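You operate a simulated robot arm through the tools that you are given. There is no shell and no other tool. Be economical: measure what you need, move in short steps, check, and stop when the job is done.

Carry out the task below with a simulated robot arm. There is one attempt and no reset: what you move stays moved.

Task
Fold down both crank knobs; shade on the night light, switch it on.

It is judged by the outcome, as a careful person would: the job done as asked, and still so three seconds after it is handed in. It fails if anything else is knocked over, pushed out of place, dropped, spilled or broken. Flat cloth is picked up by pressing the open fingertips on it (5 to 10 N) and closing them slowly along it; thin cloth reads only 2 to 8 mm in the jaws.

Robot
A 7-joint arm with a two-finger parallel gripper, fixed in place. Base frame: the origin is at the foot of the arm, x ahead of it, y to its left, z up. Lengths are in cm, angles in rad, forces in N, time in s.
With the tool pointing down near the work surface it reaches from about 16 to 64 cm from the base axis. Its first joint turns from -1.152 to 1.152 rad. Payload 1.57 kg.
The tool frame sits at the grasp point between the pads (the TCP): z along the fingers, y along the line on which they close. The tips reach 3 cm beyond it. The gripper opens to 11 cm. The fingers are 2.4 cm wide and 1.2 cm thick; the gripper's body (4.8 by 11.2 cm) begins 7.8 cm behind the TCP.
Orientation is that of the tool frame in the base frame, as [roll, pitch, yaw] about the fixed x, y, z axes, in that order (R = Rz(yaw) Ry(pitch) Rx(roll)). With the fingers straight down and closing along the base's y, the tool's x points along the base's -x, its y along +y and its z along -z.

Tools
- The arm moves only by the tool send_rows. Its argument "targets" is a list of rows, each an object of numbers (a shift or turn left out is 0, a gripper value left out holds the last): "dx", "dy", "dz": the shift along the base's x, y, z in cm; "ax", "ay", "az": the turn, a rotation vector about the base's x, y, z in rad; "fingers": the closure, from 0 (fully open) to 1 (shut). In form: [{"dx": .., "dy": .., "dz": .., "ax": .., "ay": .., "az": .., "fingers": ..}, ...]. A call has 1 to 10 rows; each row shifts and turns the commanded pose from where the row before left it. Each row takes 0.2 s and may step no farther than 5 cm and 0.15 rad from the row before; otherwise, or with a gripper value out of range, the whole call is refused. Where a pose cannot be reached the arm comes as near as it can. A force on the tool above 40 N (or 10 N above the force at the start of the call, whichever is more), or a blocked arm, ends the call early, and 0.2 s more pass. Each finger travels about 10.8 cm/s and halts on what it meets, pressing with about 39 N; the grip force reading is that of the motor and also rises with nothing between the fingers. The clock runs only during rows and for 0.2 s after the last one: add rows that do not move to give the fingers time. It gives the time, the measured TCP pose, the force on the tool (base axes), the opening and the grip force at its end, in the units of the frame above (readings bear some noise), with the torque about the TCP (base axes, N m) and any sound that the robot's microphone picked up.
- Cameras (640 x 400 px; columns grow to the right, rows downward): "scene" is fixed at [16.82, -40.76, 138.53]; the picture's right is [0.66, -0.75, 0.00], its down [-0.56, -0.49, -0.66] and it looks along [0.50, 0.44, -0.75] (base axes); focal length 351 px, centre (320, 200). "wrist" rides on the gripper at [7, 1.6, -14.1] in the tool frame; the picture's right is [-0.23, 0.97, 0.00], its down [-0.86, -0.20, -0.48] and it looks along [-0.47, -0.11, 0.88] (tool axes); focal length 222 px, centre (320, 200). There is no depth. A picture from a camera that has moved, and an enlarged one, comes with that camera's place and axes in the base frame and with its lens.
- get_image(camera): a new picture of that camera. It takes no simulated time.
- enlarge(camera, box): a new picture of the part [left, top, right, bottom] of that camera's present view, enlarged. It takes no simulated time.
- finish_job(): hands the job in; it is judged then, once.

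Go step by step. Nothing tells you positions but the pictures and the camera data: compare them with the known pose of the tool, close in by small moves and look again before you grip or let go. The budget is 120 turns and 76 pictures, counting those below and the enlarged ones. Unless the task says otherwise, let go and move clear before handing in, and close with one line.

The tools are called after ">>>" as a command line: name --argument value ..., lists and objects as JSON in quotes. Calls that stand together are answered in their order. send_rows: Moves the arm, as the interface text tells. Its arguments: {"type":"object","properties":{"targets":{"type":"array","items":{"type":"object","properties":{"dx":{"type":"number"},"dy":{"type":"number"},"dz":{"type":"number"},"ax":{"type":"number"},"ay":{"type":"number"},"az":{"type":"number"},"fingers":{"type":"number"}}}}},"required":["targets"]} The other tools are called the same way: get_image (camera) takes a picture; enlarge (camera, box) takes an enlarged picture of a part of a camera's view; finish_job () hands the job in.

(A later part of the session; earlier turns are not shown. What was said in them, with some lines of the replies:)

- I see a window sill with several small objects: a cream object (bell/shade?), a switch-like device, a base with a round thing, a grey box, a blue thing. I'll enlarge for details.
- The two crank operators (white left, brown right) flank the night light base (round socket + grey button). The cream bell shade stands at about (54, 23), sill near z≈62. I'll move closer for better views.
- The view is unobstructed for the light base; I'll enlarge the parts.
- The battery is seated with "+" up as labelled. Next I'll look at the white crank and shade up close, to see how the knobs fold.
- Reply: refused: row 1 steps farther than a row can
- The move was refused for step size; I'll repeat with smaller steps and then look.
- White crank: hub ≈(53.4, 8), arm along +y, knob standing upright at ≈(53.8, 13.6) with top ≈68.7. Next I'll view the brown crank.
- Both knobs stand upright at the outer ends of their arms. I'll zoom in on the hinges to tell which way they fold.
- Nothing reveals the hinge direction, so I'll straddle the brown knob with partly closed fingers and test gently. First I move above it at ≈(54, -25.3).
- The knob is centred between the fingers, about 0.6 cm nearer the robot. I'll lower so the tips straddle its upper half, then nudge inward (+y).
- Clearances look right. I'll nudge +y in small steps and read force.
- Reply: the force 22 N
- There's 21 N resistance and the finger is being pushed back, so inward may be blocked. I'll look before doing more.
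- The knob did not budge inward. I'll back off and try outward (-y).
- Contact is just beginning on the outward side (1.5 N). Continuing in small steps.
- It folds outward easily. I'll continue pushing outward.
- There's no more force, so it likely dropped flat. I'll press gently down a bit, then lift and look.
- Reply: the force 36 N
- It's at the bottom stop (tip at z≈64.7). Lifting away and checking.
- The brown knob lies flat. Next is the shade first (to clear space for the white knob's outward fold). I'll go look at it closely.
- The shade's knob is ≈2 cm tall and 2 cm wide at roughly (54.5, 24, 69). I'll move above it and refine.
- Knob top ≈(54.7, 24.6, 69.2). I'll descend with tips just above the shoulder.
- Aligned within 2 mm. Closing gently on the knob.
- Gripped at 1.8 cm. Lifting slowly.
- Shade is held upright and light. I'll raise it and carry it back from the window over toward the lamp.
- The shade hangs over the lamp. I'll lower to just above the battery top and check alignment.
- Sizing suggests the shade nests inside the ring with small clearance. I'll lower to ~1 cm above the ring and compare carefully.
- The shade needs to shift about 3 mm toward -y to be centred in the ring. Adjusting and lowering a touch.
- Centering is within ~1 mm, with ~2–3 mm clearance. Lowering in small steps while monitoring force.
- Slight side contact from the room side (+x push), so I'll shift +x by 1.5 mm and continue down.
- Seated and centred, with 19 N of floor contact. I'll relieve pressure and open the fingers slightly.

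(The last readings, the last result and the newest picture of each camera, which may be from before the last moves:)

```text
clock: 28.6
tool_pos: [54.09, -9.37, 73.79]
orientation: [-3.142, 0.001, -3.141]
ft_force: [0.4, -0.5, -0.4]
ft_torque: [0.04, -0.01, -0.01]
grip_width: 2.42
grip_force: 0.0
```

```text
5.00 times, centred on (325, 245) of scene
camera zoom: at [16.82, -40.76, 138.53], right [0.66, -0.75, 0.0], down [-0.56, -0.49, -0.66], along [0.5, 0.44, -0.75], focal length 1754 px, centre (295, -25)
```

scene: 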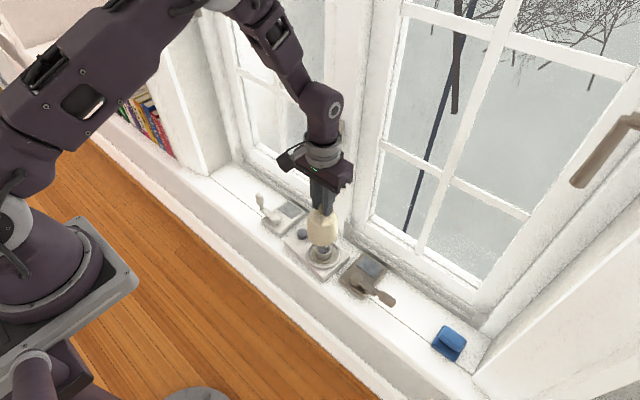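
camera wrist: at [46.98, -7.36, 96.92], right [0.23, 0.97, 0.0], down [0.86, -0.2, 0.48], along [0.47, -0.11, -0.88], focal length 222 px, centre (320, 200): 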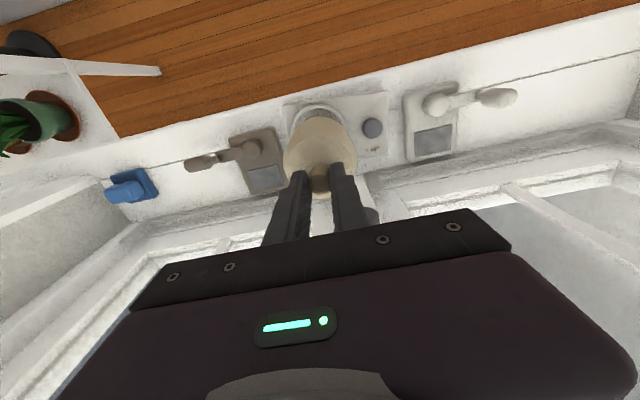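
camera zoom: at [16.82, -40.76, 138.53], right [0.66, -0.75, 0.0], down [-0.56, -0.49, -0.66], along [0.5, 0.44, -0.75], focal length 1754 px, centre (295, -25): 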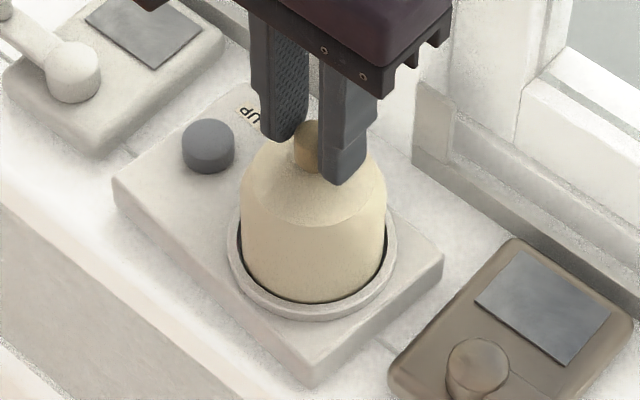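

Released cleanly. Lifting, and moving to straddle the white knob at ≈(53.8, 13.6).

>>> send_rows --targets '[{"dz": 3}, {"dz": 4}, {"dx": -3, "dz": 2, "fingers": 0.45}, {"dx": -2, "dy": 4}, {"dy": 4.7}, {"dy": 4.7}, {"dy": 4.7}, {"dx": 2.5, "dy": 4}, {"dx": 2.2, "dy": 1, "dz": -3}, {"dz": -3.5}]'

>>> enlarge --camera "wrist" --box '[220, 80, 420, 205]'

>>> enlarge --camera "scene" --box '[230, 160, 330, 240]'

```text
clock: 30.8
tool_pos: [53.8, 13.74, 76.54]
orientation: [-3.141, 0.001, 3.14]
ft_force: [0.9, -0.3, 0.0]
ft_torque: [-0.04, -0.01, -0.02]
grip_width: 6.06
grip_force: 0.0
```

```text
3.20 times, centred on (320, 142) of wrist
camera zoom: at [46.75, 15.53, 90.63], right [0.23, 0.97, 0.0], down [0.85, -0.2, 0.48], along [0.47, -0.11, -0.88], focal length 711 px, centre (320, 384)
```

zoom: 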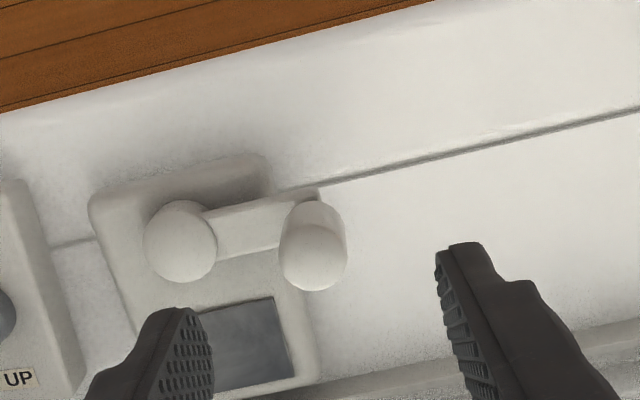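

```text
5.00 times, centred on (280, 200) of scene
camera zoom: at [16.82, -40.75, 138.53], right [0.66, -0.75, 0.0], down [-0.56, -0.49, -0.66], along [0.5, 0.44, -0.75], focal length 1754 px, centre (520, 200)
```

zoom: 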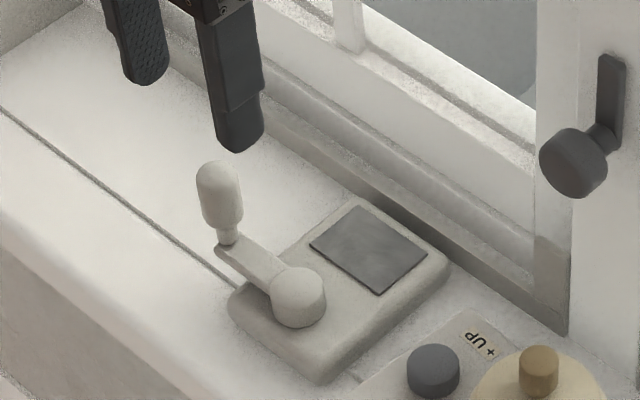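

Centred. Lower and push outward (+y) as on the other one.

>>> send_rows --targets '[{"dx": 0.1, "dz": -3.7}, {"dz": -3.7}, {"dy": 1.5}, {"dy": 0.7}, {"dy": 0.4}, {"dy": 0.4}, {"dy": 0.4}, {}]'

>>> enlarge --camera "scene" --box '[230, 160, 330, 240]'

```text
clock: 32.6
tool_pos: [53.88, 17.15, 68.77]
orientation: [-3.141, -0.001, 3.139]
ft_force: [1.1, -1.6, 1.1]
ft_torque: [-0.09, -0.07, 0.01]
grip_width: 6.17
grip_force: 1.4
```

```text
5.00 times, centred on (280, 200) of scene
camera zoom: at [16.82, -40.76, 138.53], right [0.66, -0.75, 0.0], down [-0.56, -0.49, -0.66], along [0.5, 0.44, -0.75], focal length 1754 px, centre (520, 200)
```

zoom: 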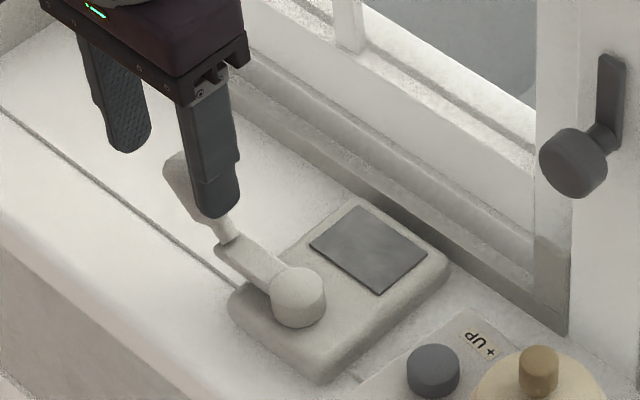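

It's folding outward. Continuing until it drops, then a light press.

>>> send_rows --targets '[{"dy": 0.5}, {"dy": 0.5}, {"dy": 0.5}, {"dy": 0.5, "dz": -0.3}, {"dy": 0.4, "dz": -0.2}, {"dz": -0.3}, {"dz": -0.2}, {}]'

>>> enlarge --camera "scene" --box '[230, 160, 330, 240]'

```text
clock: 34.4
tool_pos: [53.83, 19.48, 67.82]
orientation: [3.141, 0.001, 3.142]
ft_force: [-1.2, 0.4, 0.7]
ft_torque: [0.02, -0.01, 0.01]
grip_width: 6.04
grip_force: 0.1
```

```text
5.00 times, centred on (280, 200) of scene
camera zoom: at [16.82, -40.76, 138.53], right [0.66, -0.75, 0.0], down [-0.56, -0.49, -0.66], along [0.5, 0.44, -0.75], focal length 1754 px, centre (520, 200)
```

zoom: 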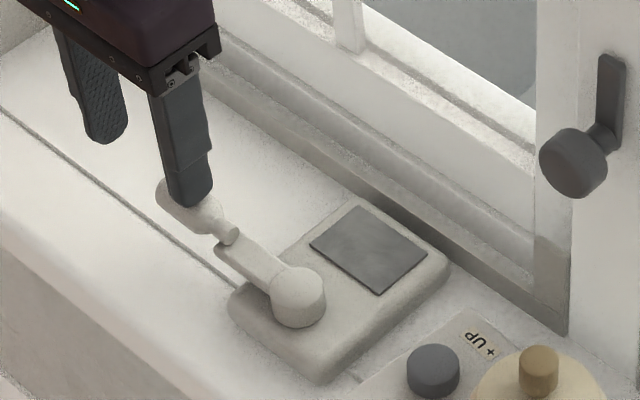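

It looks flat. One more tiny press to confirm the stop, then lift and look.

>>> send_rows --targets '[{"dz": -0.2}, {}]'

>>> send_rows --targets '[{"dz": 2}, {"dz": 4.5}, {"dx": -3, "dz": 3}, {"dx": -2, "dy": -4}, {"dy": -4.5}, {"dy": -4.5}, {"dy": -4.5}, {"dy": -3.3, "fingers": 0.9}, {"dx": 2}, {"dx": 2.5}]'

>>> enlarge --camera "wrist" --box '[220, 80, 420, 205]'

>>> get_image --camera "scene"

```text
clock: 35.0
tool_pos: [53.89, 19.55, 67.72]
orientation: [-3.141, 0.0, -3.141]
ft_force: [-1.3, -0.2, 8.8]
ft_torque: [-0.26, -0.02, -0.06]
grip_width: 5.98
grip_force: 0.1
```

```text
clock: 37.2
tool_pos: [53.25, -1.29, 77.13]
orientation: [3.141, -0.001, -3.141]
ft_force: [-0.5, -0.9, -0.2]
ft_torque: [0.02, 0.04, 0.0]
grip_width: 1.09
grip_force: 0.1
```

```text
3.20 times, centred on (320, 142) of wrist
camera zoom: at [46.28, 0.47, 91.43], right [0.23, 0.97, 0.0], down [0.86, -0.2, 0.48], along [0.47, -0.11, -0.88], focal length 711 px, centre (320, 384)
```

zoom: 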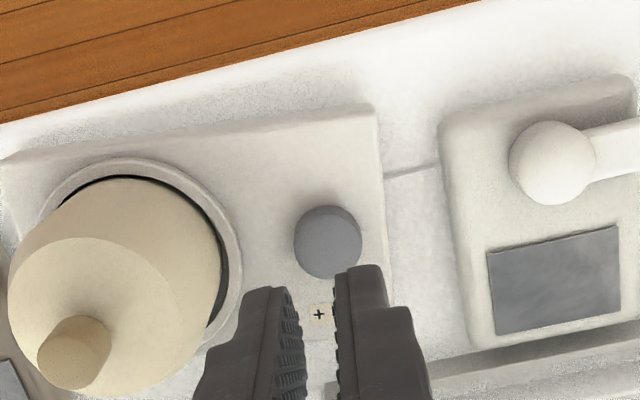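

```text
25 pictures are left
```

scene: 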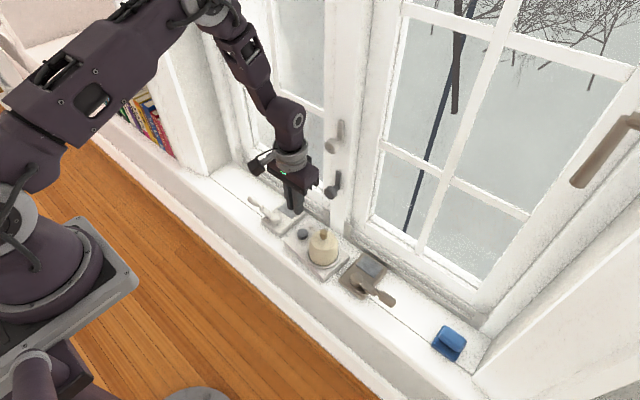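

White knob flat too; shade in place. The button is at ≈(54.6, -1.3, top 64). I'll close the fingers and press it slowly from above.

>>> send_rows --targets '[{"dx": 1.3, "fingers": 1.0}, {"dz": -4}, {"dz": -4}, {"dz": -0.9}, {}]'

>>> enlarge --camera "scene" --box '[270, 195, 350, 275]'

>>> enlarge --camera "wrist" --box '[220, 80, 420, 205]'

```text
clock: 38.4
tool_pos: [54.69, -1.04, 68.08]
orientation: [-3.14, 0.002, -3.141]
ft_force: [0.0, -0.9, 0.1]
ft_torque: [0.0, -0.01, -0.01]
grip_width: 0.0
grip_force: 21.0
```

```text
5.00 times, centred on (310, 235) of scene
camera zoom: at [16.82, -40.76, 138.53], right [0.66, -0.75, 0.0], down [-0.56, -0.49, -0.66], along [0.5, 0.44, -0.75], focal length 1754 px, centre (370, 25)
```

zoom: 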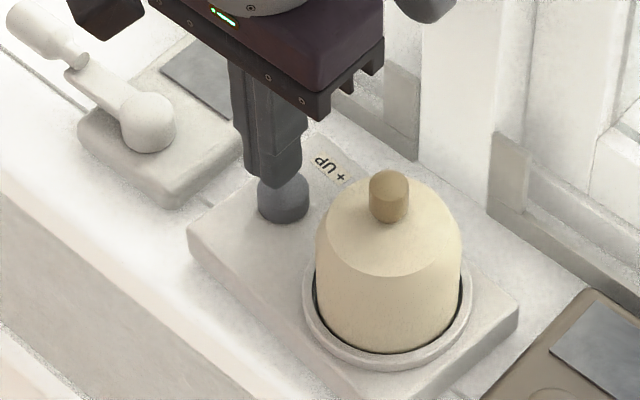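

```text
3.20 times, centred on (320, 142) of wrist
camera zoom: at [47.68, 0.59, 82.38], right [0.23, 0.97, 0.0], down [0.86, -0.2, 0.48], along [0.47, -0.11, -0.88], focal length 711 px, centre (320, 384)
```

zoom: 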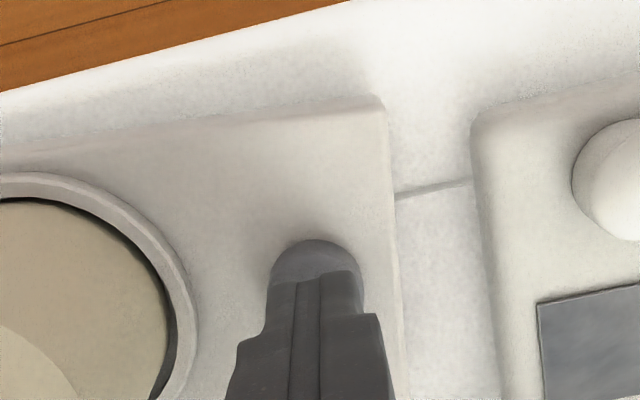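

Well over the button. Pressing in 2 mm steps.

>>> send_rows --targets '[{"dx": -0.2, "dy": -0.15, "dz": -0.4}, {"dz": -0.2}, {"dz": -0.2}, {"dz": -0.2}, {"dz": -0.2}]'

```text
clock: 39.6
tool_pos: [54.52, -1.37, 67.06]
orientation: [-3.141, 0.0, 3.142]
ft_force: [-0.1, 0.7, -0.3]
ft_torque: [-0.01, 0.03, 0.05]
grip_width: 0.0
grip_force: 21.1
```

>>> send_rows --targets '[{"dz": -0.15}, {"dz": -0.15}, {"dz": -0.15}]'

```text
clock: 40.4
tool_pos: [54.45, -1.43, 66.54]
orientation: [3.141, -0.001, 3.141]
ft_force: [0.5, 0.2, 0.9]
ft_torque: [0.02, -0.03, 0.01]
grip_width: 0.01
grip_force: 21.1
```

No contact force yet at tip z≈63.5; I continue slowly.

>>> send_rows --targets '[{"dz": -0.15}, {"dz": -0.15}, {"dz": -0.1}]'

>>> enlarge --camera "scene" --box '[270, 195, 350, 275]'

```text
clock: 41.2
tool_pos: [54.38, -1.38, 66.17]
orientation: [-3.141, 0.0, -3.141]
ft_force: [0.0, -1.3, 2.3]
ft_torque: [0.01, -0.05, 0.0]
grip_width: 0.0
grip_force: 20.7
heard: click
```

```text
5.00 times, centred on (310, 235) of scene
camera zoom: at [16.82, -40.76, 138.53], right [0.66, -0.75, 0.0], down [-0.56, -0.49, -0.66], along [0.5, 0.44, -0.75], focal length 1754 px, centre (370, 25)
```

zoom: 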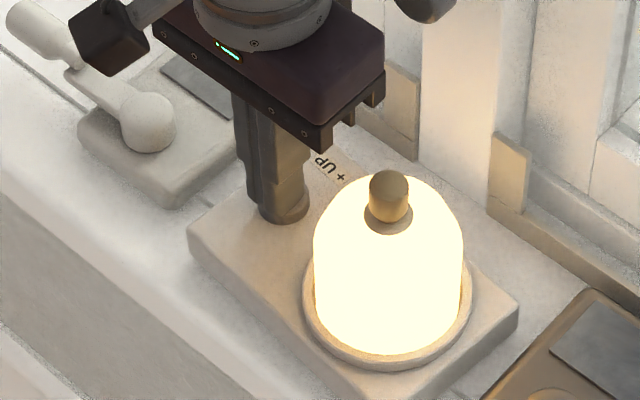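

Click heard and the light is on. Lifting straight up and moving clear, then verifying it stays lit.

>>> send_rows --targets '[{"dz": 2}, {"dz": 4}, {"dz": 4}, {"dx": -4, "dz": 2}, {"dx": -4, "dz": 2}, {"dx": -4, "dz": 2}, {"dx": -4, "dz": 2}, {"dy": 4}, {}, {}]'

>>> get_image --camera "scene"

>>> enlarge --camera "scene" --box '[230, 170, 410, 310]'

```text
clock: 43.4
tool_pos: [38.54, 2.38, 84.22]
orientation: [-3.14, 0.0, 3.141]
ft_force: [0.5, -0.1, 0.1]
ft_torque: [0.01, 0.0, -0.03]
grip_width: 0.0
grip_force: 21.6
```

```text
21 pictures are left
```

scene: 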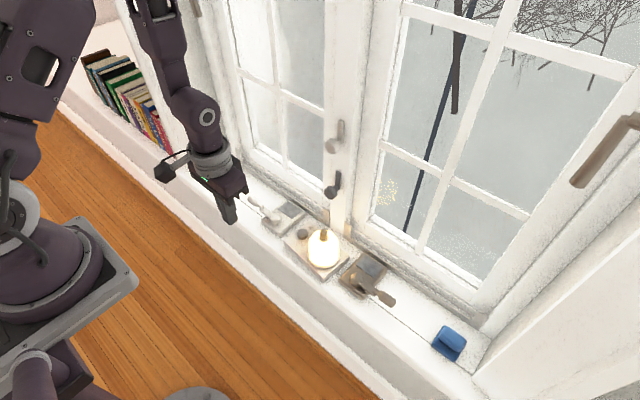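

```text
2.86 times, centred on (320, 240) of scene
camera zoom: at [16.82, -40.76, 138.53], right [0.66, -0.75, 0.0], down [-0.56, -0.49, -0.66], along [0.5, 0.44, -0.75], focal length 1002 px, centre (320, 86)
```

zoom: 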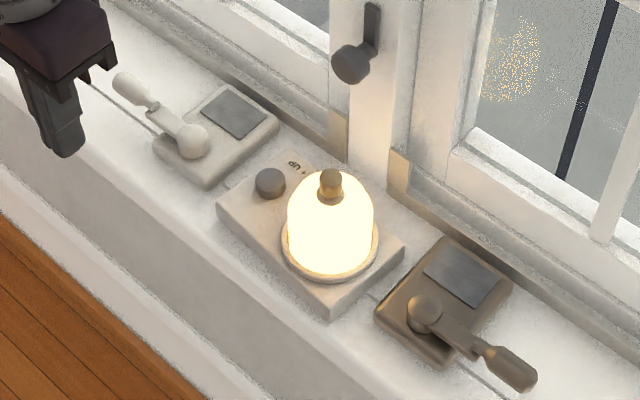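

Both knobs are folded down, the shade is seated, the light is on and the arm is clear, so I'm handing in.

>>> finish_job

```text
The job is handed in.
```

Both crank knobs are folded down, the shade is on the night light, and the light is switched on.
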